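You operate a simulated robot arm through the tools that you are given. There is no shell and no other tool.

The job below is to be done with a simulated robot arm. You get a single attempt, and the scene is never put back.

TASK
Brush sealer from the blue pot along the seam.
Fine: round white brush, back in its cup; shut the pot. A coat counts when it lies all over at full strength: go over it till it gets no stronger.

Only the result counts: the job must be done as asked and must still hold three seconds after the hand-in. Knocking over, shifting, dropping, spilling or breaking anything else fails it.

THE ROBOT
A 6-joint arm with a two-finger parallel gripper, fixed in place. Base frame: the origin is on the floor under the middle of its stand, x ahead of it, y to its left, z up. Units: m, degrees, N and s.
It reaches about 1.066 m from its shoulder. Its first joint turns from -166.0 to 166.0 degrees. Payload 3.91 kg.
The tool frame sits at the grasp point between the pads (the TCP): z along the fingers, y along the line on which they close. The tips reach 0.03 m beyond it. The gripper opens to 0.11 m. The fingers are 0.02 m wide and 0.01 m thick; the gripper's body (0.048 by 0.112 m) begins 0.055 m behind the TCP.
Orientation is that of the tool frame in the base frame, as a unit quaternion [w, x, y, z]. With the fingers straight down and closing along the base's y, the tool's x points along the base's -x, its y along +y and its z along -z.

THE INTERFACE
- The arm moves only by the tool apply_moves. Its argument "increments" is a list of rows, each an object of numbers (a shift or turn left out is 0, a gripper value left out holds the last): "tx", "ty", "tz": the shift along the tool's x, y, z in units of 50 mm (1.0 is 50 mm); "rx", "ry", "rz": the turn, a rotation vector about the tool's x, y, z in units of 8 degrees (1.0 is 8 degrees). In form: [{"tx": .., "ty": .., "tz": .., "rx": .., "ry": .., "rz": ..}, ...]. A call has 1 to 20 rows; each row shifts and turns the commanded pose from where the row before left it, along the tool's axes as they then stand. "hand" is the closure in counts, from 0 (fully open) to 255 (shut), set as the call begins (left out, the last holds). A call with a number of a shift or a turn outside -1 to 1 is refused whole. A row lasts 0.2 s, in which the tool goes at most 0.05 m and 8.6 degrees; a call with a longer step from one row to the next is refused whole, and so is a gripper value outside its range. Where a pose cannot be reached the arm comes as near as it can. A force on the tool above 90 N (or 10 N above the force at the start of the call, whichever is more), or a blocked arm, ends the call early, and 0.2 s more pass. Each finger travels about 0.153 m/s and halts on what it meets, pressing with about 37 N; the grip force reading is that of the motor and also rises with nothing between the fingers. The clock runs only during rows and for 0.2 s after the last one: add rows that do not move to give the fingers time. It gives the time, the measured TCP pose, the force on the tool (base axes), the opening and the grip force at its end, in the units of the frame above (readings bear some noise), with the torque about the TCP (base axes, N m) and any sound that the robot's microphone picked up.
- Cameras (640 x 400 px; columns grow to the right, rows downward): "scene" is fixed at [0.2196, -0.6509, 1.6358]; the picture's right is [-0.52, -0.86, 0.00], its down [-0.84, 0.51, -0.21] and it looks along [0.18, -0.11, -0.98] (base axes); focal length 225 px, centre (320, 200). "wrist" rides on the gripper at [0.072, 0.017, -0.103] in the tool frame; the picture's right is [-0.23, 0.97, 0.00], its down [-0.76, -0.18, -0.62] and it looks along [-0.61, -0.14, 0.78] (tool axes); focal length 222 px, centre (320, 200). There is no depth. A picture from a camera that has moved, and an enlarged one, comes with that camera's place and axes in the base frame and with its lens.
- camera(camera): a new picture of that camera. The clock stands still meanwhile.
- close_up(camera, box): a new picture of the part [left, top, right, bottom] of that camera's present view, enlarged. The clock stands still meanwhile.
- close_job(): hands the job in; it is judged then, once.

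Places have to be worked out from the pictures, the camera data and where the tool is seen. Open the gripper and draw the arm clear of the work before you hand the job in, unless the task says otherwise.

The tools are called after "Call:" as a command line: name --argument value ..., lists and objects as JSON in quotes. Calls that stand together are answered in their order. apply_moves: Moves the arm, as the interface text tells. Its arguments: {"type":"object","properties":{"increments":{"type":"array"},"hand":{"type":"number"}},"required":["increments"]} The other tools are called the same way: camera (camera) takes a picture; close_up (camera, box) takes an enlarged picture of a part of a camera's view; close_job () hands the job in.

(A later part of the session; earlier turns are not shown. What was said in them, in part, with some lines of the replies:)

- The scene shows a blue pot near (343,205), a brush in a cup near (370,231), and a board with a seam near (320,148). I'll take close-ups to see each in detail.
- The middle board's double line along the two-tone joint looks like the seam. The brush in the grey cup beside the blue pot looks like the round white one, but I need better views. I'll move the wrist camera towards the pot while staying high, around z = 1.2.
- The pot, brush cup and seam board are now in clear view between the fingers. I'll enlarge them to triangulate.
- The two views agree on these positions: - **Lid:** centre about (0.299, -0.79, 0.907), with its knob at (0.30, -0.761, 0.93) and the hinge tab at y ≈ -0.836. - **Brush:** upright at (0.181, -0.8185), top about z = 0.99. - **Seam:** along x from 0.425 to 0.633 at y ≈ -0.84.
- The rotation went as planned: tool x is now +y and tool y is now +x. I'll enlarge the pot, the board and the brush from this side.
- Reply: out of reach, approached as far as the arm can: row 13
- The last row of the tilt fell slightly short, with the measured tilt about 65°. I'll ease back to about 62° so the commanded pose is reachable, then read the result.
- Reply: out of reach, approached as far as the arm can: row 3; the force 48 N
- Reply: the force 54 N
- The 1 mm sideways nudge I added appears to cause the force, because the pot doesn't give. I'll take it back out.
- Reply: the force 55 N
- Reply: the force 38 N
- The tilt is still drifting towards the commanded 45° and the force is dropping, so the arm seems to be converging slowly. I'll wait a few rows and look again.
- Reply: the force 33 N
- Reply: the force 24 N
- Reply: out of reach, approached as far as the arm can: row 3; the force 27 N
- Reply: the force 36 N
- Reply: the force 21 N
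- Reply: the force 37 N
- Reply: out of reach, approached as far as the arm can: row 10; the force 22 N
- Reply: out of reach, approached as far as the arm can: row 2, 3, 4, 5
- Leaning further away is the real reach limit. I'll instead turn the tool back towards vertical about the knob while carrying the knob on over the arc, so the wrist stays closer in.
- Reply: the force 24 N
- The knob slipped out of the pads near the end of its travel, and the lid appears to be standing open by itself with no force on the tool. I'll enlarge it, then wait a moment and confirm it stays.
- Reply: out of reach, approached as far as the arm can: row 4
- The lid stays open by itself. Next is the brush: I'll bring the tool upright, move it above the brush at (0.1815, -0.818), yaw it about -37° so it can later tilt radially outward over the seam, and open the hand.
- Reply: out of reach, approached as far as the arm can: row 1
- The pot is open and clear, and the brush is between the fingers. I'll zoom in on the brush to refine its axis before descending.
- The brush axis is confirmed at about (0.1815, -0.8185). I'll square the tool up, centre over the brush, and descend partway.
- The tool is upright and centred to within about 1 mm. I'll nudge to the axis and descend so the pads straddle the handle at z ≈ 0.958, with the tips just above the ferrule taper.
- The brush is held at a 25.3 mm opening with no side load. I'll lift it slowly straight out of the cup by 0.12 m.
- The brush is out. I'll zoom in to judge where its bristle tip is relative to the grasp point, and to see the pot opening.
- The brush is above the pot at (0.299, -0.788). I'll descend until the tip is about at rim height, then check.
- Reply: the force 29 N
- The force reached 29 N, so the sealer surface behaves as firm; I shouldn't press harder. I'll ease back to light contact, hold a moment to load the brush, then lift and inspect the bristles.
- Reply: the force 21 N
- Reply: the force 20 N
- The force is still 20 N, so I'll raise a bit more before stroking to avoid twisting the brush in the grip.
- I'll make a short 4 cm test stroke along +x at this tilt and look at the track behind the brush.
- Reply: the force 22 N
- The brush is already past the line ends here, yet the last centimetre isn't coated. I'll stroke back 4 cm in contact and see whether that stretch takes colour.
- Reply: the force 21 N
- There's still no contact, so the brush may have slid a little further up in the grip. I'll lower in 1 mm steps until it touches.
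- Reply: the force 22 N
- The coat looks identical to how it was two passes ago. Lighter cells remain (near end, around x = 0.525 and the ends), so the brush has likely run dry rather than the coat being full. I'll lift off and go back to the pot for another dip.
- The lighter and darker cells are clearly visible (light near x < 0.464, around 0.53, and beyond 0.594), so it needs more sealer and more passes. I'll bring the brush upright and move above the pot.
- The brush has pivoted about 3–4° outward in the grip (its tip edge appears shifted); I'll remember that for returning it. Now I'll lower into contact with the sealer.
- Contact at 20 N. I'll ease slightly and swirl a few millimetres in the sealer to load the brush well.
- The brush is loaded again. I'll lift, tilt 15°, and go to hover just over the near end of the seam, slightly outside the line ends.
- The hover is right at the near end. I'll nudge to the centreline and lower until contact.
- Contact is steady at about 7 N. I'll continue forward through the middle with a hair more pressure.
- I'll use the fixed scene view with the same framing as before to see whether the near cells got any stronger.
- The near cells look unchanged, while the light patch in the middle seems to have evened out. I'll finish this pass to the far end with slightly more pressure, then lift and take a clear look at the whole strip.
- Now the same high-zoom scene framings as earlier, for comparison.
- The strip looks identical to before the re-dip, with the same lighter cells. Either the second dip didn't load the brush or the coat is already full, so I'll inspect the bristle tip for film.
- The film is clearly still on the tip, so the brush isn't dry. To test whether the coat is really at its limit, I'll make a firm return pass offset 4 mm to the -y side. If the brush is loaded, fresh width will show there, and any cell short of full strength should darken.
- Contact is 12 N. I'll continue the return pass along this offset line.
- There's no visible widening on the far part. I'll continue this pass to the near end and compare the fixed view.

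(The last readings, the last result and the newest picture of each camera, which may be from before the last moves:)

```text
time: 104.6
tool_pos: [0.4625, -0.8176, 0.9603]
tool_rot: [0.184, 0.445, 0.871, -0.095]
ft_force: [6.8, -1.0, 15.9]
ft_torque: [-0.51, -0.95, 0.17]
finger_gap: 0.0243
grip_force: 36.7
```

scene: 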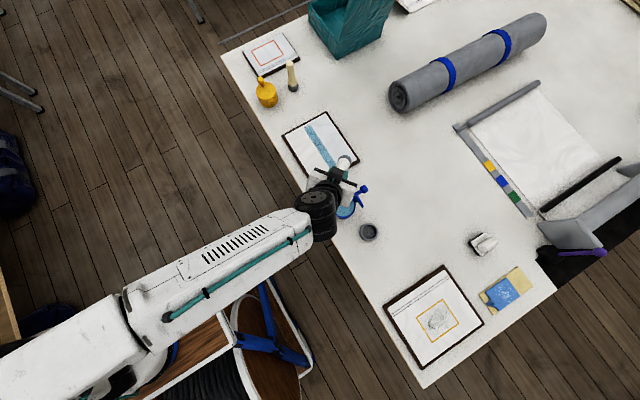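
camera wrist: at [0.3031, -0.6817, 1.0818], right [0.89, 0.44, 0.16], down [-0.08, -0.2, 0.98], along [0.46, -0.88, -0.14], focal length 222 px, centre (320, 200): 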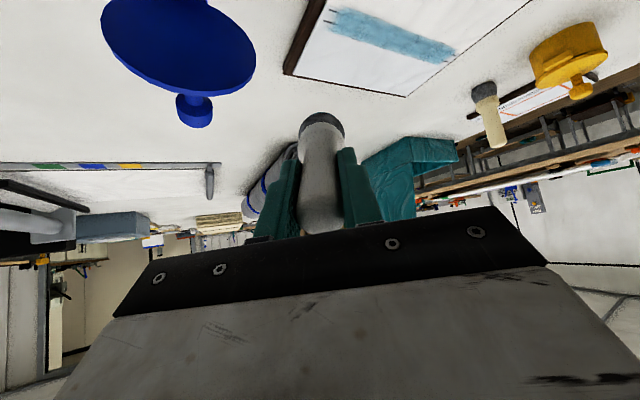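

Contact is 16 N and holding. Next come the final rows to and past the near end.

Call:
apply_moves --increments '[{"tx": 0.058, "ty": -0.1625, "tz": -0.0396, "ry": 0.18875}, {"tx": 0.059, "ty": -0.1625, "tz": -0.0367, "ry": 0.18875}, {"tx": 0.0601, "ty": -0.1625, "tz": -0.0338, "ry": 0.18875}, {"tx": 0.0611, "ty": -0.1625, "tz": -0.031, "ry": 0.18875}, {"tx": 0.0622, "ty": -0.1625, "tz": -0.0281, "ry": 0.18875}, {"tx": 0.0632, "ty": -0.1625, "tz": -0.0252, "ry": 0.18875}, {}]'

Call:
close_up --camera "wrist" --box '[260, 40, 480, 180]'

```text
time: 106.2
tool_pos: [0.4106, -0.8298, 0.9639]
tool_rot: [0.115, 0.452, 0.883, -0.059]
ft_force: [7.2, 0.1, 20.9]
ft_torque: [-0.28, -0.84, 0.07]
finger_gap: 0.0247
grip_force: 37.0
```

```text
2.86 times, centred on (370, 110) of wrist
camera zoom: at [0.3692, -0.7418, 1.0458], right [0.92, 0.39, 0.06], down [0.19, -0.57, 0.8], along [0.35, -0.72, -0.6], focal length 635 px, centre (177, 457)
```

zoom: 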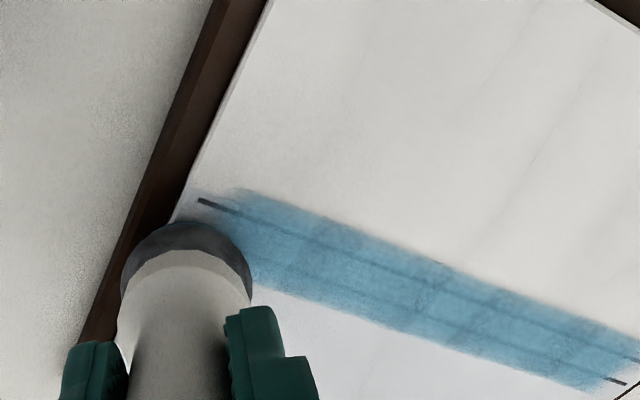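

Across four more passes, a re-dip and firm contact, nothing changed. The darker bars sit at regular spacing: five overlapping patches that together span exactly the length between the line ends. So the coat is even and no longer gets stronger. I'll lift off and bring the brush upright on the robot side of the lid.

Call:
apply_moves --increments '[{"tx": -0.181, "tz": -0.676}, {"tx": -0.181, "tz": -0.676}, {"tx": 0.517, "ty": -0.171, "tz": -0.45}, {"tx": 0.517, "ty": -0.171, "tz": -0.45}, {"ry": 0.9375}, {"ry": 0.9375}, {}]'

Call:
camera --camera "scene"

Call:
close_up --camera "scene" --box '[290, 105, 350, 175]'

Call:
camera --camera "wrist"

```text
time: 107.8
tool_pos: [0.3598, -0.7898, 1.0632]
tool_rot: [-0.002, 0.455, 0.89, 0.0]
ft_force: [0.0, 0.1, 0.2]
ft_torque: [-0.02, -0.01, -0.02]
finger_gap: 0.0243
grip_force: 36.9
```

```text
taken
```

scene: 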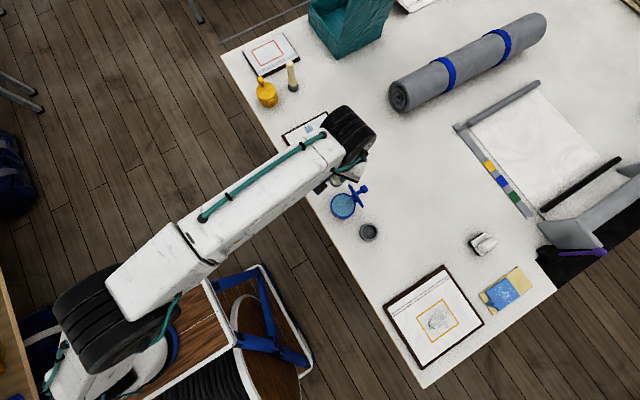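

```text
5.71 times, centred on (320, 140) of scene
camera zoom: at [0.2196, -0.6509, 1.6358], right [-0.52, -0.86, 0.0], down [-0.84, 0.51, -0.21], along [0.18, -0.11, -0.98], focal length 1286 px, centre (320, 543)
```

zoom: 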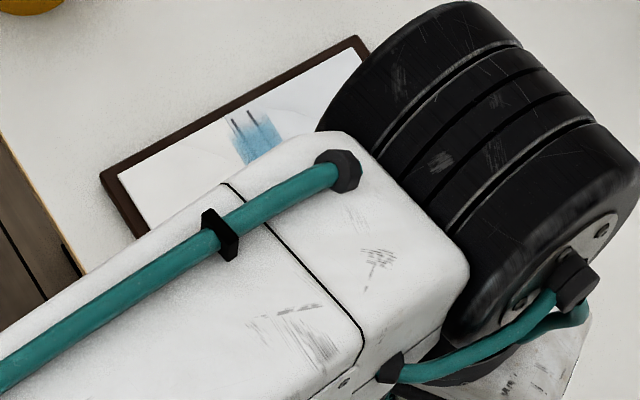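

```text
taken
camera wrist: at [0.3338, -0.7222, 1.1671], right [0.92, 0.39, 0.0], down [0.3, -0.72, 0.62], along [0.24, -0.57, -0.78], focal length 222 px, centre (320, 200)
```

wrist: 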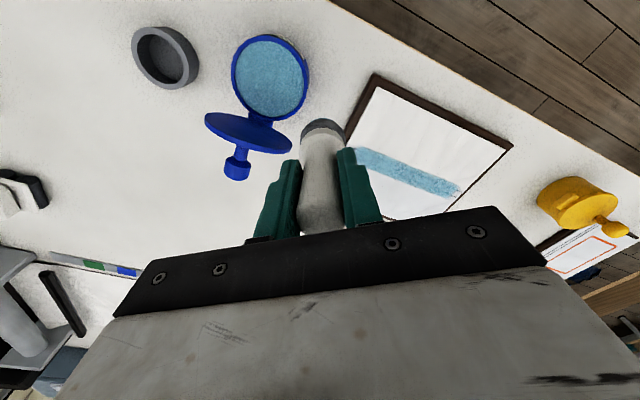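

I'll take one more careful look at the strip from this angle, and at the brush's alignment in the grip.

Call:
close_up --camera "wrist" --box '[340, 120, 480, 210]'

Call:
close_up --camera "wrist" --box '[260, 100, 380, 240]'

```text
4.44 times, centred on (410, 165) of wrist
camera zoom: at [0.3338, -0.7222, 1.1671], right [0.92, 0.39, 0.0], down [0.3, -0.72, 0.62], along [0.24, -0.57, -0.78], focal length 987 px, centre (-80, 356)
```

zoom: 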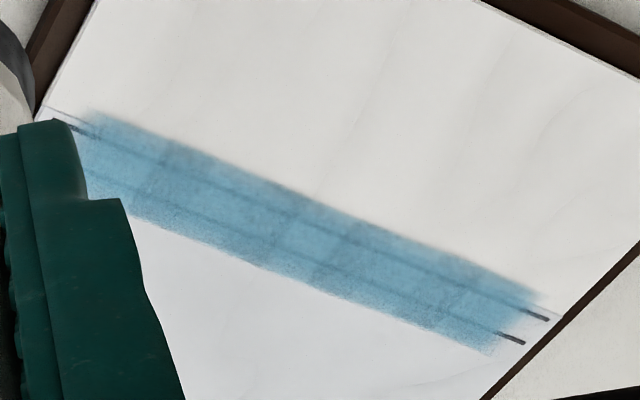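

```text
2.86 times, centred on (320, 170) of wrist
camera zoom: at [0.3338, -0.7222, 1.1671], right [0.92, 0.39, 0.0], down [0.3, -0.72, 0.62], along [0.24, -0.57, -0.78], focal length 635 px, centre (320, 286)
```

zoom: 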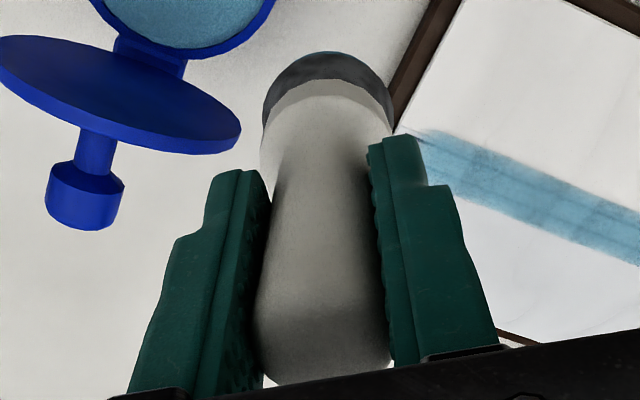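

The bars match patch overlaps and the strip is even. From the picture I estimate the brush has slid up about 5.5 mm and leans about 6° outward in the grip. I'll tilt the tool 6° inward so the brush hangs vertical, rise, and carry it around the lid to above the cup.

Call:
apply_moves --increments '[{"ry": 0.75}, {"tz": -0.75}, {"tx": 0.465, "ty": -0.648, "tz": 0.049}, {"tx": 0.465, "ty": -0.648, "tz": 0.049}, {"tx": 0.465, "ty": -0.648, "tz": 0.049}, {"tx": 0.11, "ty": -0.648, "tz": 0.0115}, {"tx": 0.11, "ty": -0.648, "tz": 0.0115}, {}]'

Call:
camera --camera "wrist"

Call:
camera --camera "scene"

```text
time: 109.6
tool_pos: [0.1832, -0.8231, 1.1]
tool_rot: [-0.048, 0.454, 0.889, 0.024]
ft_force: [0.2, -0.5, 0.4]
ft_torque: [0.02, -0.02, 0.03]
finger_gap: 0.0242
grip_force: 36.8
```

```text
taken
camera wrist: at [0.1633, -0.7641, 1.2117], right [0.92, 0.39, -0.02], down [0.34, -0.77, 0.54], along [0.19, -0.5, -0.84], focal length 222 px, centre (320, 200)
```

wrist: 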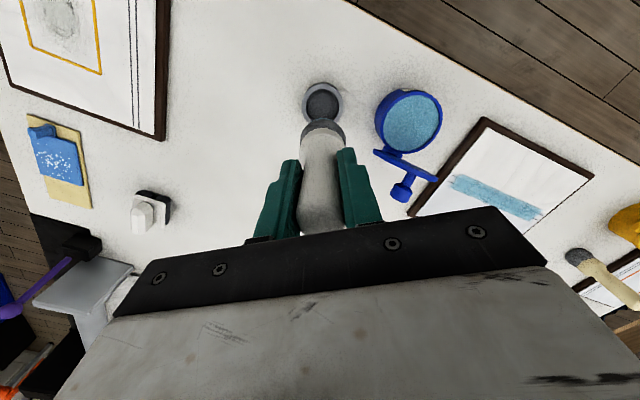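

```text
taken
```

scene: 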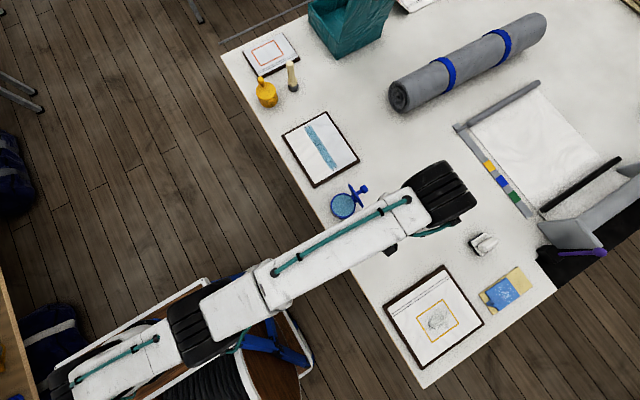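

The scene camera now sees the whole strip unobstructed. I'll zoom on it, and on the cup under the brush for alignment.

Call:
close_up --camera "scene" --box '[290, 115, 350, 180]'

Call:
close_up --camera "scene" --box '[300, 120, 340, 175]'

Call:
close_up --camera "wrist" --box '[270, 70, 370, 170]'

```text
6.15 times, centred on (320, 148) of scene
camera zoom: at [0.2196, -0.6509, 1.6358], right [-0.52, -0.86, 0.0], down [-0.84, 0.51, -0.21], along [0.18, -0.11, -0.98], focal length 1385 px, centre (320, 523)
```

zoom: 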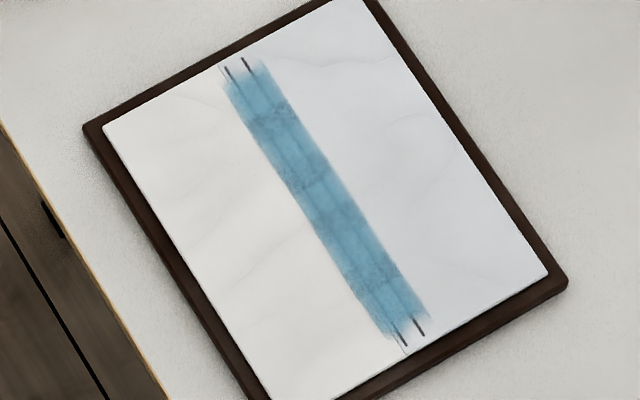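

```text
7.27 times, centred on (320, 148) of scene
camera zoom: at [0.2196, -0.6509, 1.6358], right [-0.52, -0.86, 0.0], down [-0.84, 0.51, -0.21], along [0.18, -0.11, -0.98], focal length 1637 px, centre (320, 582)
```

zoom: 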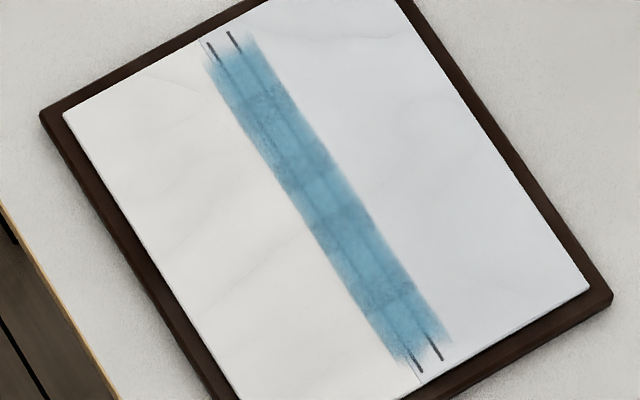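

```text
4.00 times, centred on (320, 120) of wrist
camera zoom: at [0.1633, -0.7641, 1.2117], right [0.92, 0.39, -0.02], down [0.34, -0.77, 0.54], along [0.19, -0.5, -0.84], focal length 888 px, centre (320, 520)
```

zoom: 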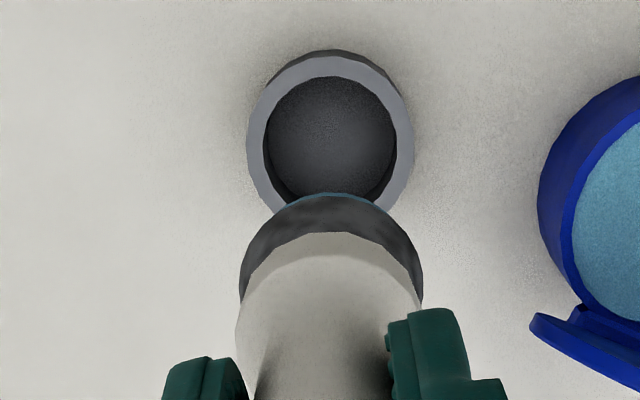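

The strip's pattern is symmetric and complete. By my estimate the brush hangs vertical with its tip directly under the grasp point, and the cup centre is at about (0.181, -0.818). I'll correct the position and come down part-way.

Call:
apply_moves --increments '[{"tx": 0.105, "ty": 0.022, "tz": 0.011}, {"tx": -0.0627, "tz": 0.5967}, {"tx": -0.0627, "tz": 0.5967}, {}]'

Call:
camera --camera "wrist"

Call:
close_up --camera "wrist" --box '[260, 60, 380, 180]'

```text
time: 110.6
tool_pos: [0.181, -0.8191, 1.041]
tool_rot: [-0.048, 0.454, 0.889, 0.024]
ft_force: [0.3, 1.1, 0.1]
ft_torque: [0.01, -0.01, 0.02]
finger_gap: 0.0245
grip_force: 36.7
```

```text
taken
camera wrist: at [0.1606, -0.7592, 1.1514], right [0.92, 0.39, -0.02], down [0.34, -0.77, 0.54], along [0.19, -0.5, -0.84], focal length 222 px, centre (320, 200)
```

wrist: 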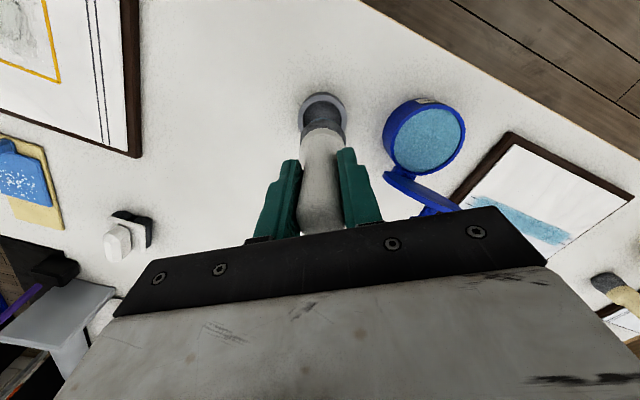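

```text
3.33 times, centred on (320, 120) of wrist
camera zoom: at [0.1606, -0.7592, 1.1514], right [0.92, 0.39, -0.02], down [0.34, -0.77, 0.54], along [0.19, -0.5, -0.84], focal length 740 px, centre (320, 467)
```

zoom: 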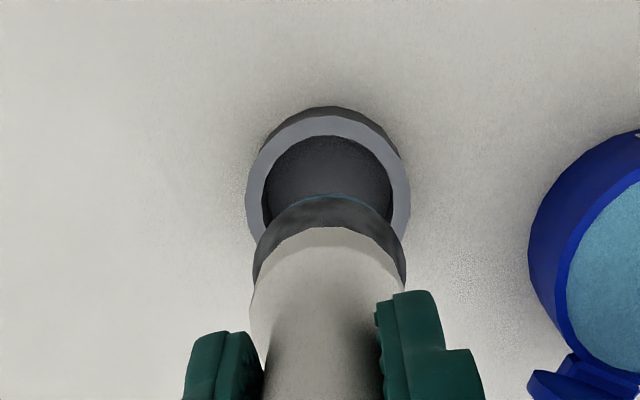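

Brush and cup are laterally aligned within a millimetre. I'll descend until the bristles are just above the rim and check again.

Call:
apply_moves --increments '[{"tx": -0.041, "tz": 0.39}, {"tx": -0.041, "tz": 0.39}, {"tx": -0.041, "tz": 0.39}, {}]'

Call:
close_up --camera "wrist" --box '[260, 60, 380, 180]'

```text
time: 111.6
tool_pos: [0.1822, -0.8175, 0.9827]
tool_rot: [-0.048, 0.455, 0.889, 0.024]
ft_force: [-0.5, -0.4, -0.3]
ft_torque: [-0.04, 0.0, 0.0]
finger_gap: 0.0241
grip_force: 36.5
```

```text
3.33 times, centred on (320, 120) of wrist
camera zoom: at [0.1619, -0.7588, 1.0931], right [0.92, 0.39, -0.02], down [0.34, -0.77, 0.54], along [0.19, -0.5, -0.84], focal length 740 px, centre (320, 467)
```

zoom: 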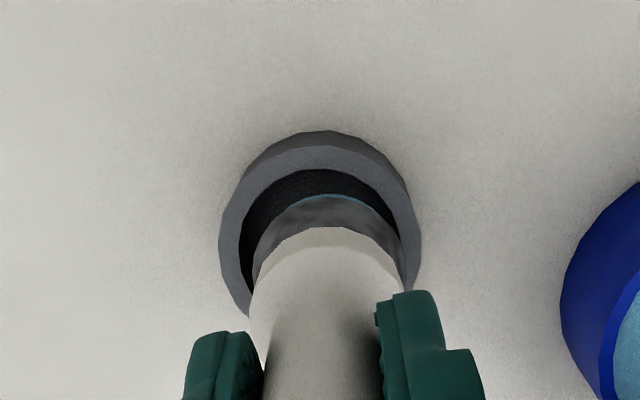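

The tip is just above the rim, but the brush sits about 2.4 mm to the right of the cup's centre. I'll correct that and ease down 18 mm into the cup.

Call:
apply_moves --increments '[{"ty": -0.048, "tx": 0.006}, {"tx": -0.0125, "tz": 0.119}, {"tx": -0.0125, "tz": 0.119}, {"tx": -0.0125, "tz": 0.119}, {}]'

Call:
close_up --camera "wrist" --box '[260, 60, 380, 180]'

```text
time: 112.8
tool_pos: [0.1794, -0.8175, 0.9649]
tool_rot: [-0.048, 0.455, 0.889, 0.025]
ft_force: [0.5, 0.0, -1.0]
ft_torque: [0.0, -0.02, 0.0]
finger_gap: 0.024
grip_force: 37.0
```

```text
3.33 times, centred on (320, 120) of wrist
camera zoom: at [0.159, -0.7597, 1.075], right [0.92, 0.39, -0.02], down [0.34, -0.77, 0.54], along [0.19, -0.5, -0.84], focal length 740 px, centre (320, 467)
```

zoom: 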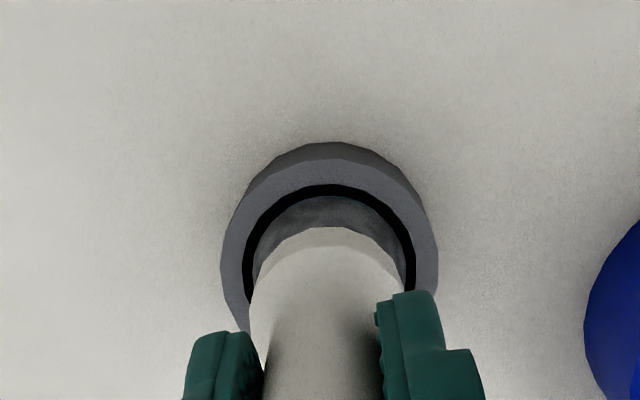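

The tip is inside the cup, centred, with no contact force. I'll lower the rest of the way in small steps until the bristles rest on the floor.

Call:
apply_moves --increments '[{"tx": -0.0105, "tz": 0.0995}, {"tx": -0.0105, "tz": 0.0995}, {}]'

```text
time: 113.6
tool_pos: [0.1793, -0.8184, 0.9524]
tool_rot: [-0.047, 0.454, 0.889, 0.023]
ft_force: [0.9, 0.6, -0.7]
ft_torque: [-0.03, -0.01, 0.01]
finger_gap: 0.0244
grip_force: 36.5
```

No contact yet. I'll take two more 1.5 mm steps.

Call:
apply_moves --increments '[{"tx": -0.003, "tz": 0.03}, {"tx": -0.003, "tz": 0.03}, {}]'

```text
time: 114.4
tool_pos: [0.1806, -0.8187, 0.9531]
tool_rot: [-0.047, 0.455, 0.889, 0.023]
ft_force: [0.8, -1.3, 19.2]
ft_torque: [-0.4, -0.29, 0.01]
finger_gap: 0.0244
grip_force: 37.1
```

The bristles are on the floor at 19 N. I'll ease up 1.5 mm and then open the fingers.

Call:
apply_moves --increments '[{"tx": 0.003, "tz": -0.035}, {}]'

Call:
camera --camera "wrist"

```text
time: 115.0
tool_pos: [0.1805, -0.8184, 0.9529]
tool_rot: [-0.048, 0.454, 0.889, 0.025]
ft_force: [0.8, -3.9, 13.9]
ft_torque: [-0.59, -0.27, 0.02]
finger_gap: 0.0244
grip_force: 37.0
```

```text
taken
camera wrist: at [0.1592, -0.7593, 1.0641], right [0.92, 0.39, -0.02], down [0.34, -0.77, 0.54], along [0.19, -0.51, -0.84], focal length 222 px, centre (320, 200)
```

wrist: 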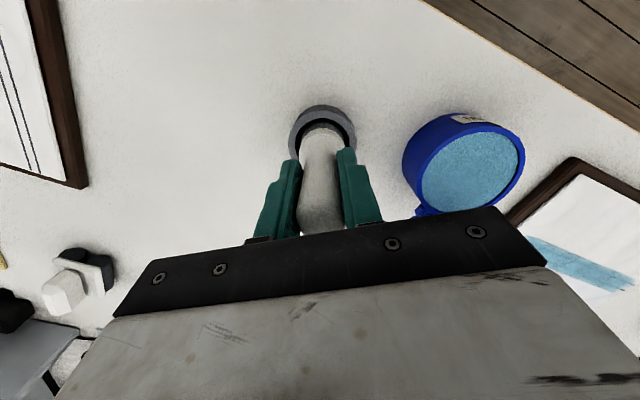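

Still 14 N, so I'll ease another 1 mm and open the fingers halfway to release the brush upright.

Call:
apply_moves --increments '[{"tx": 0.002, "tz": -0.022}, {}]'

Call:
apply_moves --increments '[{}, {}, {}]' --hand 110

Call:
camera --camera "wrist"

```text
time: 115.6
tool_pos: [0.1795, -0.8187, 0.953]
tool_rot: [-0.048, 0.455, 0.889, 0.024]
ft_force: [0.2, -1.8, 7.7]
ft_torque: [-0.29, -0.08, -0.04]
finger_gap: 0.0243
grip_force: 37.1
```

```text
time: 116.4
tool_pos: [0.1799, -0.8179, 0.9536]
tool_rot: [-0.049, 0.454, 0.889, 0.024]
ft_force: [0.2, -0.3, 0.4]
ft_torque: [0.03, 0.03, 0.02]
finger_gap: 0.0629
grip_force: 0.1
```

```text
taken
camera wrist: at [0.1594, -0.7594, 1.0645], right [0.92, 0.39, -0.02], down [0.34, -0.77, 0.54], along [0.19, -0.5, -0.84], focal length 222 px, centre (320, 200)
```

wrist: 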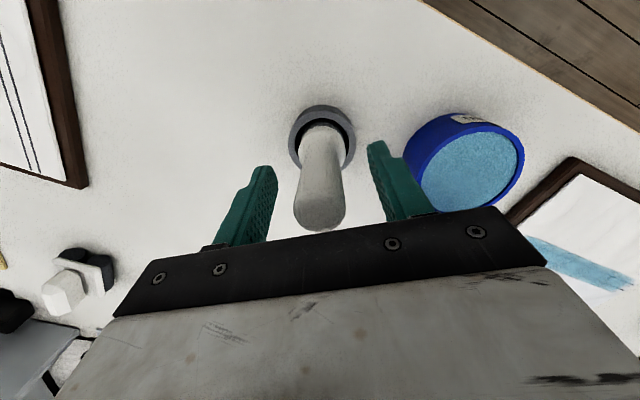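

The brush stands upright in its cup, free of the fingers. I'll withdraw straight up.

Call:
apply_moves --increments '[{"tx": 0.063, "tz": -0.597}, {"tx": 0.063, "tz": -0.597}, {"tx": 0.063, "tz": -0.597}, {"tx": 0.063, "tz": -0.597}, {}]'

Call:
camera --camera "wrist"

Call:
close_up --camera "wrist" --box '[270, 50, 470, 200]'

```text
time: 117.6
tool_pos: [0.18, -0.8183, 1.0741]
tool_rot: [-0.048, 0.455, 0.889, 0.025]
ft_force: [-1.9, -0.6, 0.0]
ft_torque: [-0.02, 0.02, 0.0]
finger_gap: 0.0625
grip_force: 0.0
```

```text
taken
camera wrist: at [0.1595, -0.7603, 1.1847], right [0.92, 0.39, -0.02], down [0.34, -0.77, 0.54], along [0.19, -0.5, -0.84], focal length 222 px, centre (320, 200)
```

wrist: 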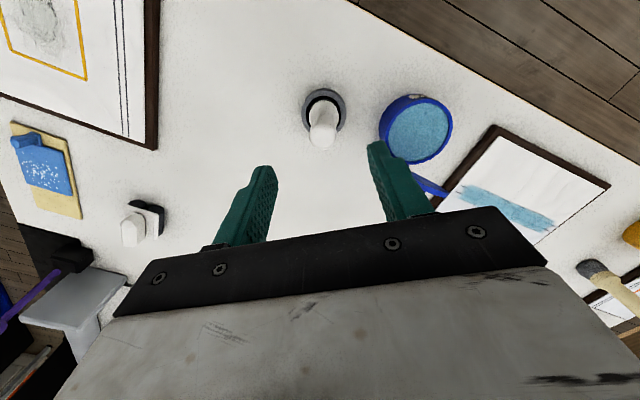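

```text
2.67 times, centred on (370, 125) of wrist
camera zoom: at [0.1595, -0.7603, 1.1847], right [0.92, 0.39, -0.02], down [0.34, -0.77, 0.54], along [0.19, -0.5, -0.84], focal length 592 px, centre (187, 400)
```

zoom: 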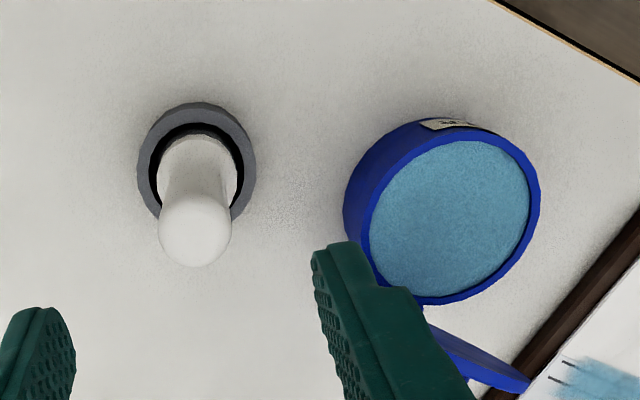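

The brush is back in its cup. Next is the lid, so I'll look at where the open lid and knob are from both cameras.

Call:
close_up --camera "scene" --box '[315, 170, 395, 250]'

Call:
camera --camera "scene"

```text
5.00 times, centred on (355, 210) of scene
camera zoom: at [0.2196, -0.6509, 1.6358], right [-0.52, -0.86, 0.0], down [-0.84, 0.51, -0.21], along [0.18, -0.11, -0.98], focal length 1125 px, centre (145, 150)
```

zoom: 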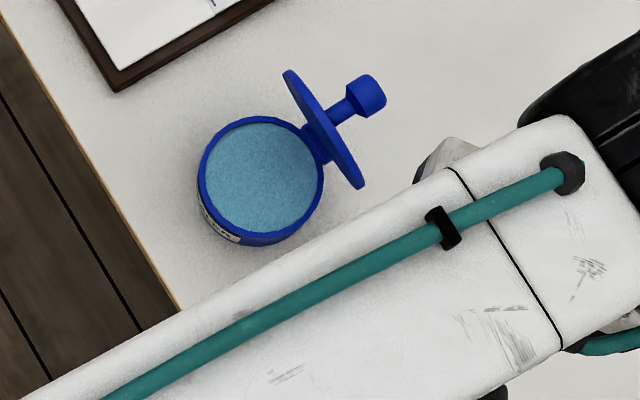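

```text
taken
```

scene: 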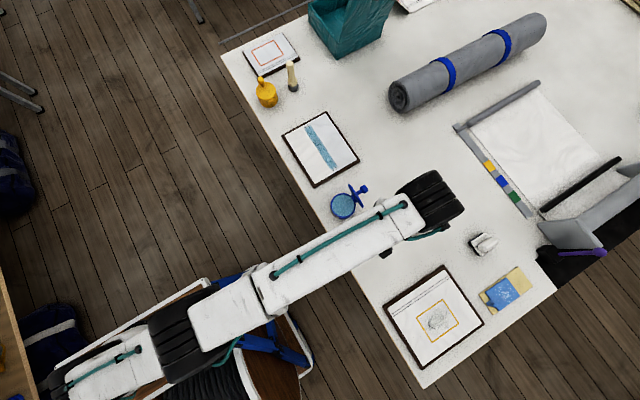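

I'll set the tool upright, yaw back so the fingers close along x, and move above the pot to view the knob.

Call:
apply_moves --increments '[{"ry": -0.75}, {"rz": 0.922}, {"rz": 0.922}, {"rz": 0.922}, {"rz": 0.922}, {"rz": 0.922}, {"tx": 0.12, "ty": 0.8, "tz": -0.307}, {"tx": 0.12, "ty": 0.8, "tz": -0.307}, {"tx": 0.12, "ty": 0.8, "tz": -0.307}, {}]' --hand 110

Call:
camera --camera "wrist"

```text
time: 119.8
tool_pos: [0.3003, -0.8053, 1.1202]
tool_rot: [-0.002, 0.714, 0.7, 0.0]
ft_force: [0.2, 0.5, 0.6]
ft_torque: [0.02, 0.03, -0.01]
finger_gap: 0.0627
grip_force: 0.1
```

```text
taken
camera wrist: at [0.3211, -0.7325, 1.2234], right [0.97, -0.25, 0.0], down [-0.19, -0.76, 0.62], along [-0.15, -0.6, -0.78], focal length 222 px, centre (320, 200)
```

wrist: 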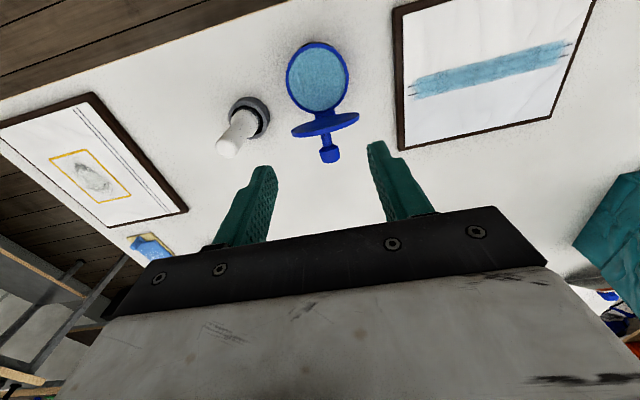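

Call:
close_up --camera "wrist" --box '[270, 30, 380, 180]'

Call:
close_up --camera "scene" --box '[320, 170, 390, 230]'

```text
2.67 times, centred on (325, 105) of wrist
camera zoom: at [0.3211, -0.7325, 1.2234], right [0.97, -0.25, 0.0], down [-0.19, -0.76, 0.62], along [-0.15, -0.6, -0.78], focal length 592 px, centre (307, 453)
```

zoom: 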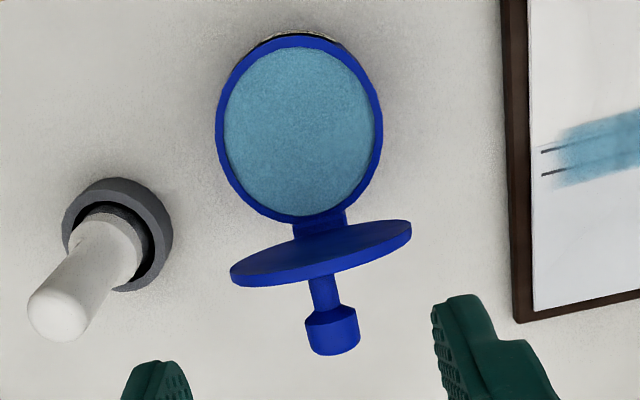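

```text
6.67 times, centred on (355, 200) of scene
camera zoom: at [0.2196, -0.6509, 1.6358], right [-0.52, -0.86, 0.0], down [-0.84, 0.51, -0.21], along [0.18, -0.11, -0.98], focal length 1501 px, centre (87, 200)
```

zoom: 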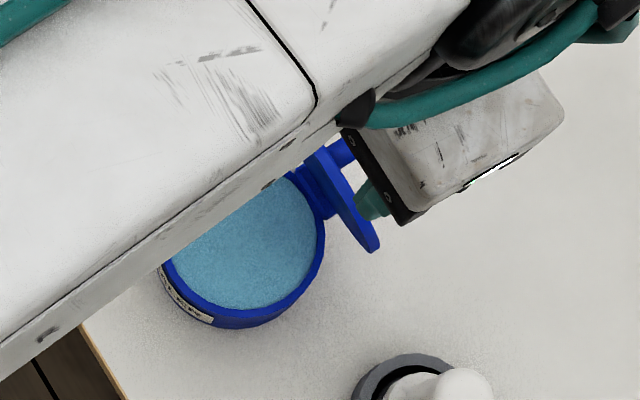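

Triangulating puts the knob head at (0.3005, -0.855, 0.981), so the lid stands at about 80°. I'll position the open fingers above the knob so it can be gripped between them, tilting 4° to stay within reach.

Call:
apply_moves --increments '[{"ry": -0.5}, {"tx": -0.294, "tz": 0.488}, {"tx": -0.294, "tz": 0.488}, {"tx": -0.294, "tz": 0.488}, {}]'

Call:
camera --camera "wrist"

```text
time: 121.0
tool_pos: [0.3001, -0.851, 1.0484]
tool_rot: [0.023, 0.713, 0.7, -0.025]
ft_force: [-0.3, -0.4, 0.4]
ft_torque: [0.03, 0.01, 0.01]
finger_gap: 0.0626
grip_force: 0.2
```

```text
taken
camera wrist: at [0.3202, -0.7733, 1.1477], right [0.97, -0.24, 0.01], down [-0.19, -0.71, 0.67], along [-0.15, -0.66, -0.74], focal length 222 px, centre (320, 200)
```

wrist: 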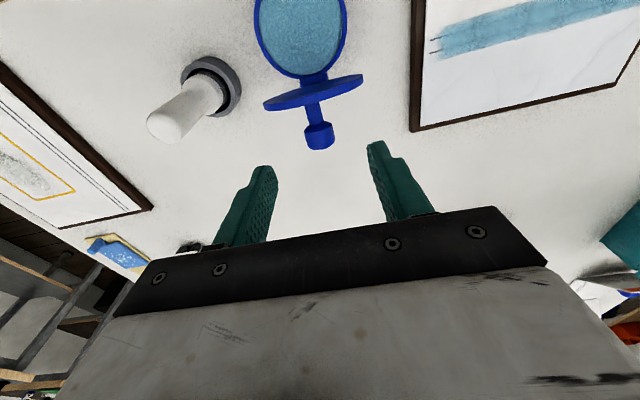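

The knob lies centred between the fingers in x. I'll descend so the pads straddle its head.

Call:
apply_moves --increments '[{"tx": 0.006, "tz": 0.374}, {"tx": 0.006, "tz": 0.374}, {"tx": 0.006, "tz": 0.374}, {}]'

Call:
camera --camera "wrist"

Call:
close_up --camera "wrist" --box '[230, 60, 430, 210]'

```text
time: 122.0
tool_pos: [0.2996, -0.855, 0.9928]
tool_rot: [0.023, 0.713, 0.7, -0.025]
ft_force: [-0.3, -1.1, -0.4]
ft_torque: [-0.02, 0.03, -0.01]
finger_gap: 0.0628
grip_force: 0.1
```

```text
taken
camera wrist: at [0.3196, -0.7762, 1.0923], right [0.97, -0.24, 0.01], down [-0.19, -0.71, 0.67], along [-0.15, -0.66, -0.74], focal length 222 px, centre (320, 200)
```

wrist: 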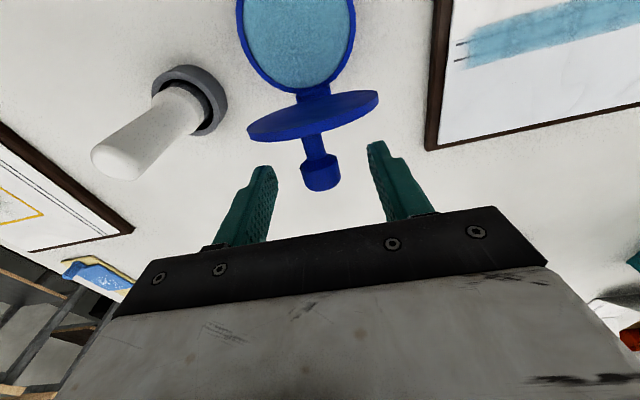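

```text
2.67 times, centred on (330, 135) of wrist
camera zoom: at [0.3196, -0.7762, 1.0923], right [0.97, -0.24, 0.01], down [-0.19, -0.71, 0.67], along [-0.15, -0.66, -0.74], focal length 592 px, centre (293, 373)
```

zoom: 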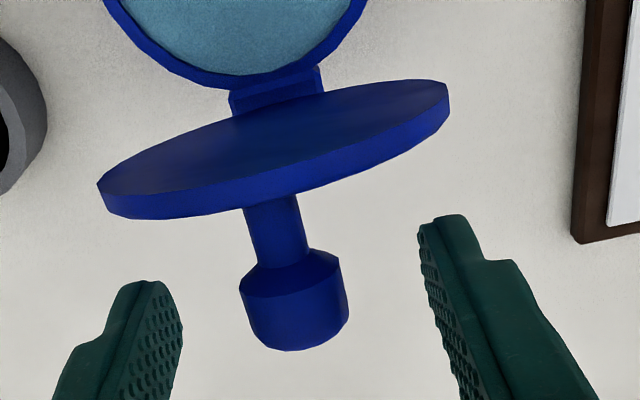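

The knob head is between the pads, just beyond the grasp point. Closing on it.

Call:
apply_moves --increments '[{}, {}, {}]' --hand 255

Call:
camera --camera "wrist"

```text
time: 122.8
tool_pos: [0.3002, -0.8544, 0.9939]
tool_rot: [0.023, 0.713, 0.701, -0.025]
ft_force: [4.6, -2.2, -0.3]
ft_torque: [-0.13, -0.11, 0.03]
finger_gap: 0.0228
grip_force: 45.0
```

```text
taken
camera wrist: at [0.3204, -0.7762, 1.0922], right [0.97, -0.24, 0.01], down [-0.19, -0.71, 0.67], along [-0.15, -0.66, -0.74], focal length 222 px, centre (320, 200)
```

wrist: 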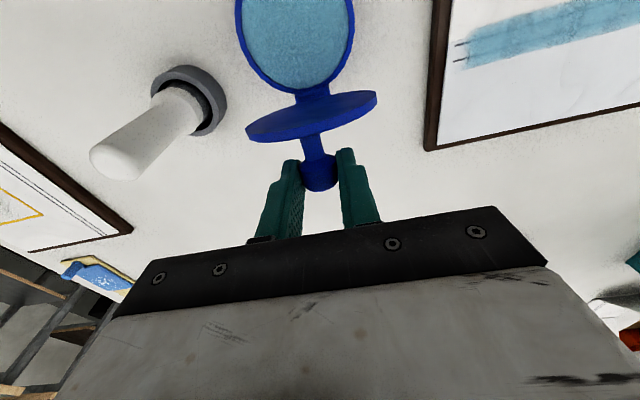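

The knob is gripped. I'll carry it back over the arc towards closed by translation, letting it pivot in the pads, starting with the first 25°.

Call:
apply_moves --increments '[{"tx": 0.1416, "tz": -0.0338}, {"tx": 0.144, "tz": -0.0213}, {"tx": 0.1454, "tz": -0.0086}, {"tx": 0.1456, "tz": 0.004}, {"tx": 0.1447, "tz": 0.0167}, {}]'

Call:
camera --camera "wrist"

```text
time: 124.2
tool_pos: [0.3005, -0.8192, 0.9942]
tool_rot: [0.024, 0.713, 0.701, -0.025]
ft_force: [10.0, -11.8, 11.6]
ft_torque: [-1.36, -0.11, 0.03]
finger_gap: 0.0228
grip_force: 45.0
```

```text
taken
camera wrist: at [0.3205, -0.7403, 1.0925], right [0.97, -0.24, 0.01], down [-0.19, -0.71, 0.67], along [-0.15, -0.66, -0.74], focal length 222 px, centre (320, 200)
```

wrist: 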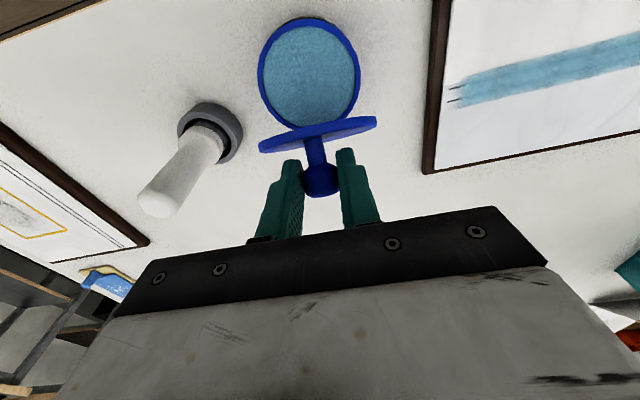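

The lid follows well and forces are modest (about 12 N). I'll continue with the next 30°.

Call:
apply_moves --increments '[{"tx": 0.1426, "tz": 0.0293}, {"tx": 0.1394, "tz": 0.0416}, {"tx": 0.1355, "tz": 0.0537}, {"tx": 0.1303, "tz": 0.0653}, {"tx": 0.124, "tz": 0.0763}, {"tx": 0.117, "tz": 0.0869}, {}]'

Call:
camera --camera "wrist"

```text
time: 125.8
tool_pos: [0.3017, -0.7795, 0.9734]
tool_rot: [0.023, 0.713, 0.7, -0.025]
ft_force: [5.3, -1.9, 18.4]
ft_torque: [-1.11, 0.0, 0.09]
finger_gap: 0.0229
grip_force: 44.7
```

```text
taken
camera wrist: at [0.3206, -0.7015, 1.0717], right [0.97, -0.24, 0.01], down [-0.19, -0.71, 0.67], along [-0.15, -0.66, -0.74], focal length 222 px, centre (320, 200)
```

wrist: 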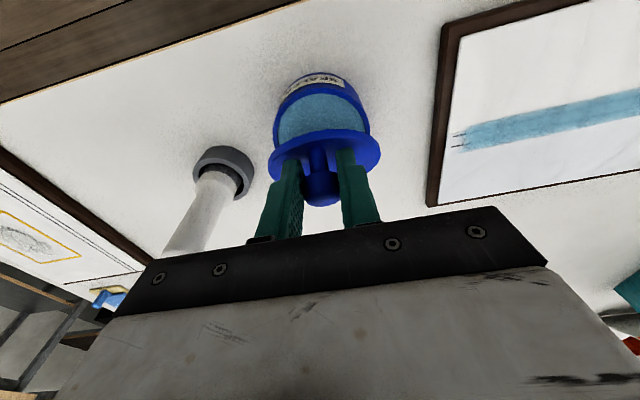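

The lid is about 25–30° from shut. I'll continue the remaining arc down.

Call:
apply_moves --increments '[{"tx": 0.1088, "tz": 0.0967}, {"tx": 0.1, "tz": 0.1059}, {"tx": 0.0904, "tz": 0.1142}, {}]'

Call:
camera --camera "wrist"

```text
time: 126.8
tool_pos: [0.2998, -0.7651, 0.9558]
tool_rot: [0.022, 0.713, 0.7, -0.024]
ft_force: [3.8, 1.5, 17.0]
ft_torque: [-1.07, 0.07, 0.06]
finger_gap: 0.0232
grip_force: 44.9
```

```text
taken
camera wrist: at [0.3205, -0.6875, 1.0546], right [0.97, -0.24, 0.01], down [-0.19, -0.71, 0.67], along [-0.15, -0.66, -0.74], focal length 222 px, centre (320, 200)
```

wrist: 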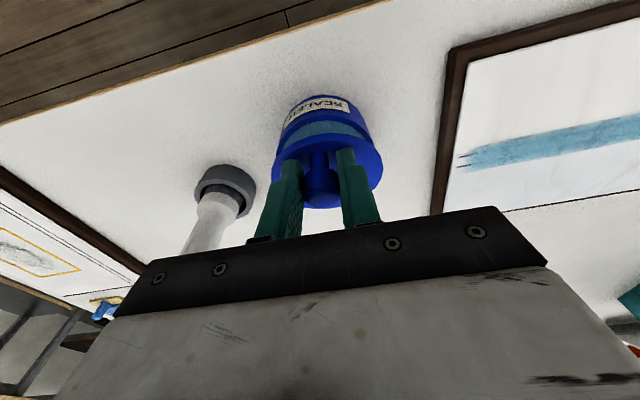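

Nearly shut. I'll do the last two arc rows plus a couple of millimetres and watch for the firm stop.

Call:
apply_moves --increments '[{"tx": 0.08, "tz": 0.1215}, {"tx": 0.0598, "tz": 0.1097}, {}]'

Call:
close_up --camera "wrist" --box '[240, 70, 420, 220]'

```text
time: 127.6
tool_pos: [0.2998, -0.7602, 0.9437]
tool_rot: [0.024, 0.713, 0.7, -0.024]
ft_force: [1.1, 4.6, 16.4]
ft_torque: [-1.03, 0.07, 0.05]
finger_gap: 0.0232
grip_force: 44.6
```

```text
2.67 times, centred on (330, 145) of wrist
camera zoom: at [0.3205, -0.6814, 1.0425], right [0.97, -0.24, 0.01], down [-0.19, -0.71, 0.67], along [-0.15, -0.66, -0.74], focal length 592 px, centre (293, 347)
```

zoom: 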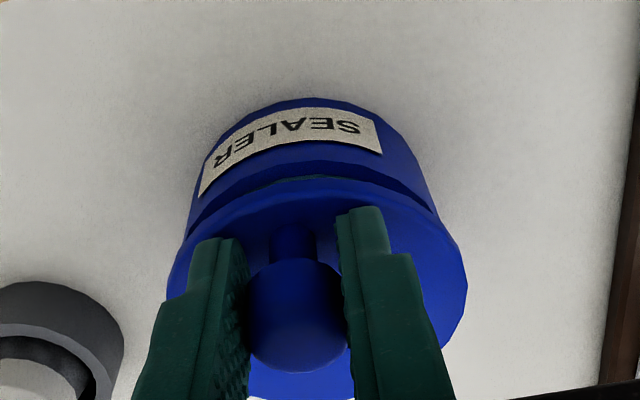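

A thin gap still shows at the front. I'll lower another 3 mm to seat the lid.

Call:
apply_moves --increments '[{"tx": 0.012, "tz": 0.03}, {"tx": 0.01, "tz": 0.03}, {}]'

Call:
close_up --camera "wrist" --box '[240, 70, 420, 220]'

```text
time: 128.4
tool_pos: [0.3002, -0.76, 0.942]
tool_rot: [0.024, 0.713, 0.701, -0.025]
ft_force: [0.6, 6.8, 18.3]
ft_torque: [-1.05, -0.02, -0.02]
finger_gap: 0.023
grip_force: 44.8
```

```text
2.67 times, centred on (330, 145) of wrist
camera zoom: at [0.3205, -0.6806, 1.04], right [0.97, -0.24, 0.01], down [-0.19, -0.71, 0.67], along [-0.15, -0.66, -0.74], focal length 592 px, centre (293, 347)
```

zoom: 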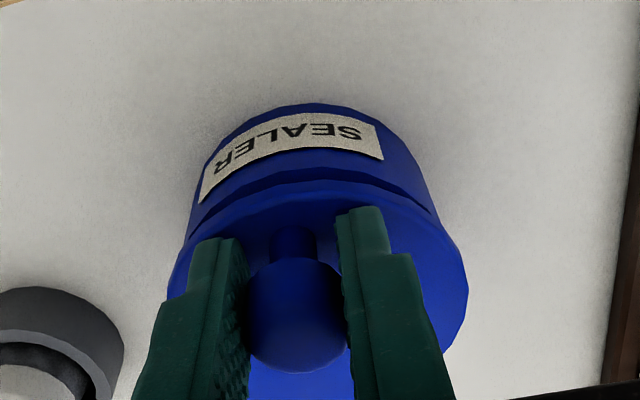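

It looks essentially shut. I'll open the fingers so the lid settles, and rise a little to look.

Call:
apply_moves --increments '[{}, {}, {}]' --hand 110

Call:
apply_moves --increments '[{"tz": -0.5}, {"tz": -0.5}, {}]'

Call:
close_up --camera "wrist" --box '[240, 40, 420, 190]'

```text
time: 129.2
tool_pos: [0.3012, -0.7596, 0.942]
tool_rot: [0.023, 0.713, 0.7, -0.025]
ft_force: [0.3, -0.1, 0.0]
ft_torque: [0.02, 0.04, -0.01]
finger_gap: 0.0624
grip_force: 0.1
```

```text
time: 130.0
tool_pos: [0.3019, -0.7572, 0.9916]
tool_rot: [0.023, 0.713, 0.701, -0.024]
ft_force: [0.5, 0.0, 0.6]
ft_torque: [0.01, -0.02, 0.02]
finger_gap: 0.0625
grip_force: 0.1
```

```text
2.67 times, centred on (330, 115) of wrist
camera zoom: at [0.3212, -0.6783, 1.0895], right [0.97, -0.24, 0.01], down [-0.19, -0.71, 0.67], along [-0.15, -0.66, -0.74], focal length 592 px, centre (293, 427)
```

zoom: 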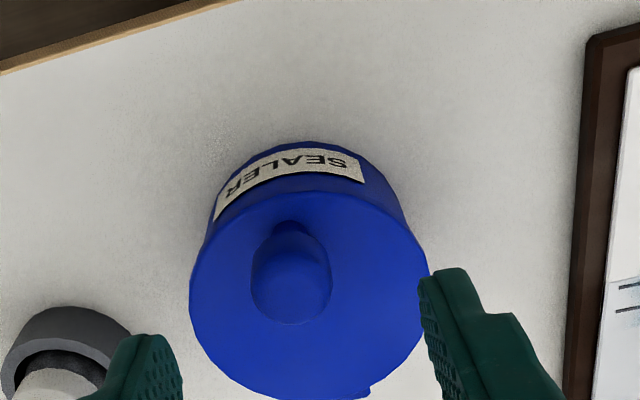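

The lid looks shut. To make sure it's seated, I'll close the fingers and press gently down on the knob.

Call:
apply_moves --increments '[{}, {}, {}, {"tx": -0.03, "tz": 0.3}, {"tz": 0.06}]' --hand 255

```text
time: 131.2
tool_pos: [0.3005, -0.76, 0.9722]
tool_rot: [0.023, 0.713, 0.701, -0.024]
ft_force: [-0.1, 0.9, -0.1]
ft_torque: [-0.02, -0.01, 0.0]
finger_gap: 0.0001
grip_force: 36.9
```

The fingertips are just above the knob, with no contact yet. I'll press down in 1.5 mm steps.

Call:
apply_moves --increments '[{"tz": 0.03}, {"tz": 0.03}, {}]'

```text
time: 132.0
tool_pos: [0.3002, -0.7587, 0.9725]
tool_rot: [0.023, 0.712, 0.701, -0.024]
ft_force: [0.3, 8.4, 21.7]
ft_torque: [0.24, 0.0, -0.06]
finger_gap: 0.0
grip_force: 37.0
```

The knob pushed back firmly at its original height (22 N), so the lid is seated. I'll lift away, open the gripper, and draw the arm back towards the robot.

Call:
apply_moves --increments '[{"tz": -0.6}, {"tz": -0.8}, {"tz": -0.8}, {"tz": -0.8}, {"tz": -0.8}, {"tx": 0.8}, {"tx": 0.8}, {"tx": 0.8}, {"tx": 0.8}, {"tx": 0.6}, {}]'

Call:
camera --camera "scene"

Call:
camera --camera "wrist"

```text
time: 134.4
tool_pos: [0.303, -0.5557, 1.1473]
tool_rot: [0.022, 0.713, 0.7, -0.025]
ft_force: [0.2, -0.3, -0.5]
ft_torque: [-0.03, 0.03, 0.0]
finger_gap: 0.0
grip_force: 36.8
```

```text
taken
```

scene: 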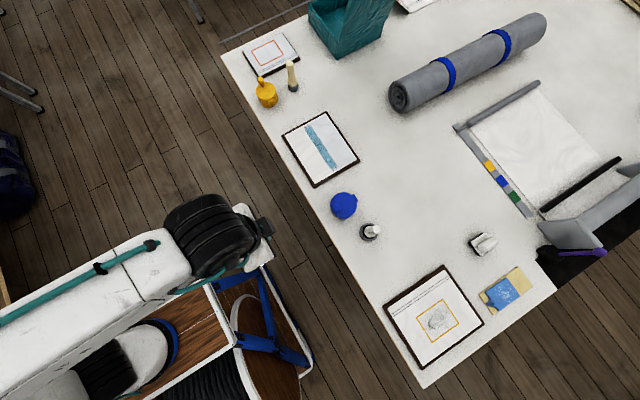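

```text
taken
camera wrist: at [0.3239, -0.4777, 1.2454], right [0.97, -0.24, 0.01], down [-0.19, -0.71, 0.67], along [-0.15, -0.66, -0.74], focal length 222 px, centre (320, 200)
```

wrist: 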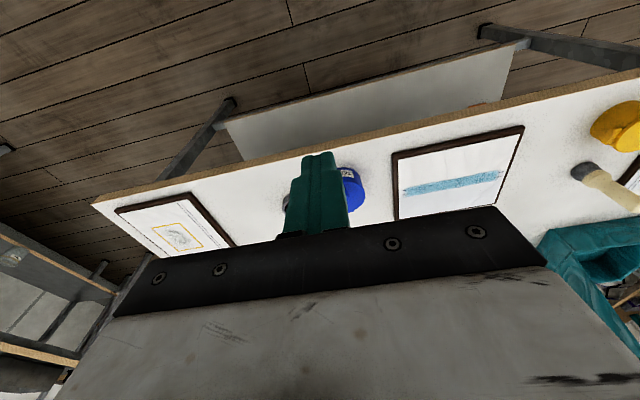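

The arm is clear. I'll inspect the final state of the pot, the brush and the coated seam in close-up.

Call:
close_up --camera "scene" --box '[310, 170, 410, 260]'

Call:
close_up --camera "scene" --box '[300, 120, 340, 175]'

Call:
close_up --camera "scene" --box '[310, 135, 335, 165]'

Call:
close_up --camera "wrist" --box '[380, 120, 540, 220]'

```text
4.44 times, centred on (360, 215) of scene
camera zoom: at [0.2196, -0.6509, 1.6358], right [-0.52, -0.86, 0.0], down [-0.84, 0.51, -0.21], along [0.18, -0.11, -0.98], focal length 1000 px, centre (142, 133)
```

zoom: 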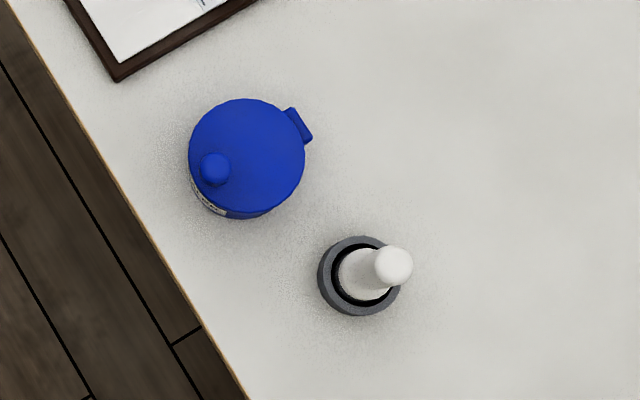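

```text
7.27 times, centred on (320, 148) of scene
camera zoom: at [0.2196, -0.6509, 1.6358], right [-0.52, -0.86, 0.0], down [-0.84, 0.51, -0.21], along [0.18, -0.11, -0.98], focal length 1637 px, centre (320, 582)
```

zoom: 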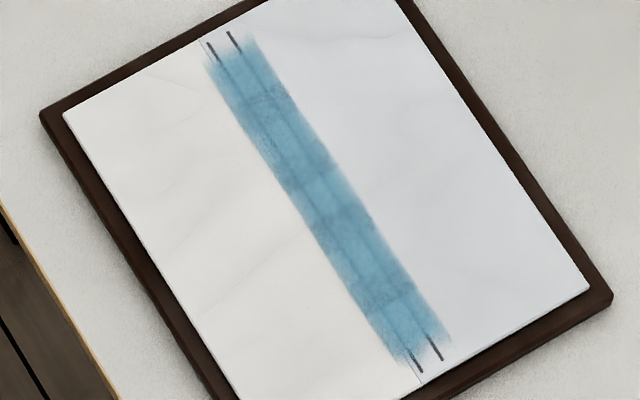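

```text
13.33 times, centred on (322, 150) of scene
camera zoom: at [0.2196, -0.6509, 1.6358], right [-0.52, -0.86, 0.0], down [-0.84, 0.51, -0.21], along [0.18, -0.11, -0.98], focal length 3001 px, centre (287, 867)
```

zoom: 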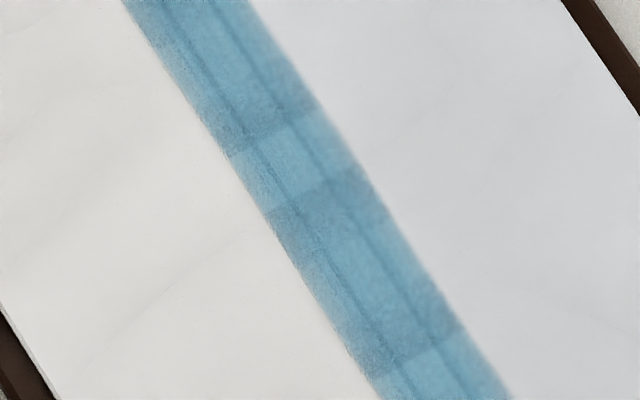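

```text
4.00 times, centred on (460, 170) of wrist
camera zoom: at [0.3239, -0.4777, 1.2454], right [0.97, -0.24, 0.01], down [-0.19, -0.71, 0.67], along [-0.15, -0.66, -0.74], focal length 888 px, centre (-240, 320)
```

zoom: 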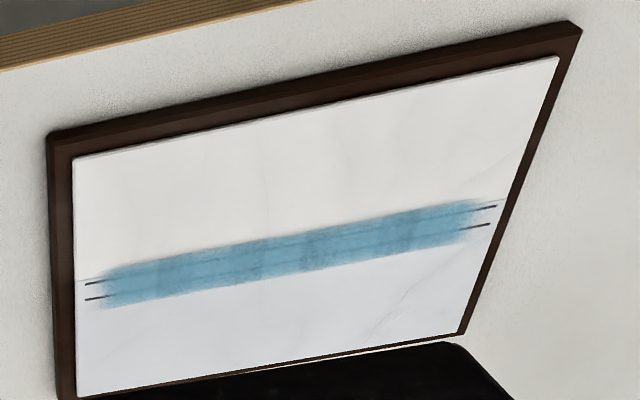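

The pot is shut exactly as at the start, the brush stands in its cup as before, and the seam coat is even from end to end with nothing else moved. I'll open the gripper and confirm the readings are quiet.

Call:
apply_moves --increments '[{"tx": 0.4}, {}, {}, {}, {}]' --hand 0

Call:
camera --camera "scene"

```text
time: 135.6
tool_pos: [0.3041, -0.5367, 1.1448]
tool_rot: [0.023, 0.713, 0.7, -0.024]
ft_force: [-0.1, 0.4, -0.2]
ft_torque: [0.01, 0.0, 0.0]
finger_gap: 0.1102
grip_force: 0.0
```

```text
taken
```

scene: 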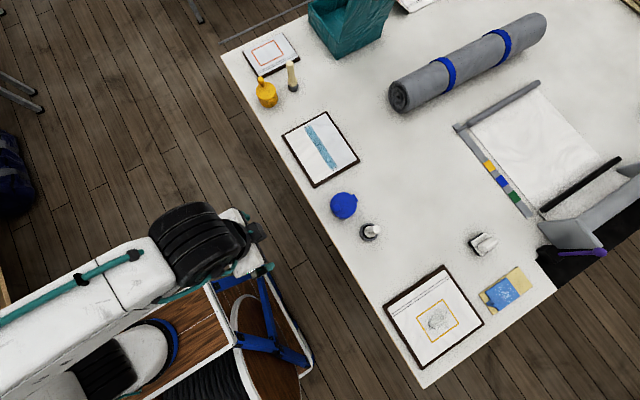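

The gripper is open, the arm is clear, and everything on the table is in place. The seam is coated, the brush is in its cup and the pot is shut, so I'm handing the job in.

Call:
close_job

```text
The job is handed in.
```

I brushed the seam with sealer from the blue pot, put the round white brush back in its cup, shut the pot, and handed the job in. I haven't seen the verdict.

- **Coat:** The band between the two lines looks evenly coated along its length. More passes, including some after a second dip, made it no stronger.
- **Line ends:** About the last centimetre of the lines at each end shows little or no blue. I stroked past both ends in firm contact and they took no more. I read that as the soft edge of the coat, but I couldn't confirm it.
- **Brush:** It stands upright in its cup, as it did at the start.
- **Pot:** The lid is down. I pressed on the knob and it pushed back firmly at its original height.

In the last pictures nothing else on the table had moved. I opened the gripper and drew the arm clear before handing in.
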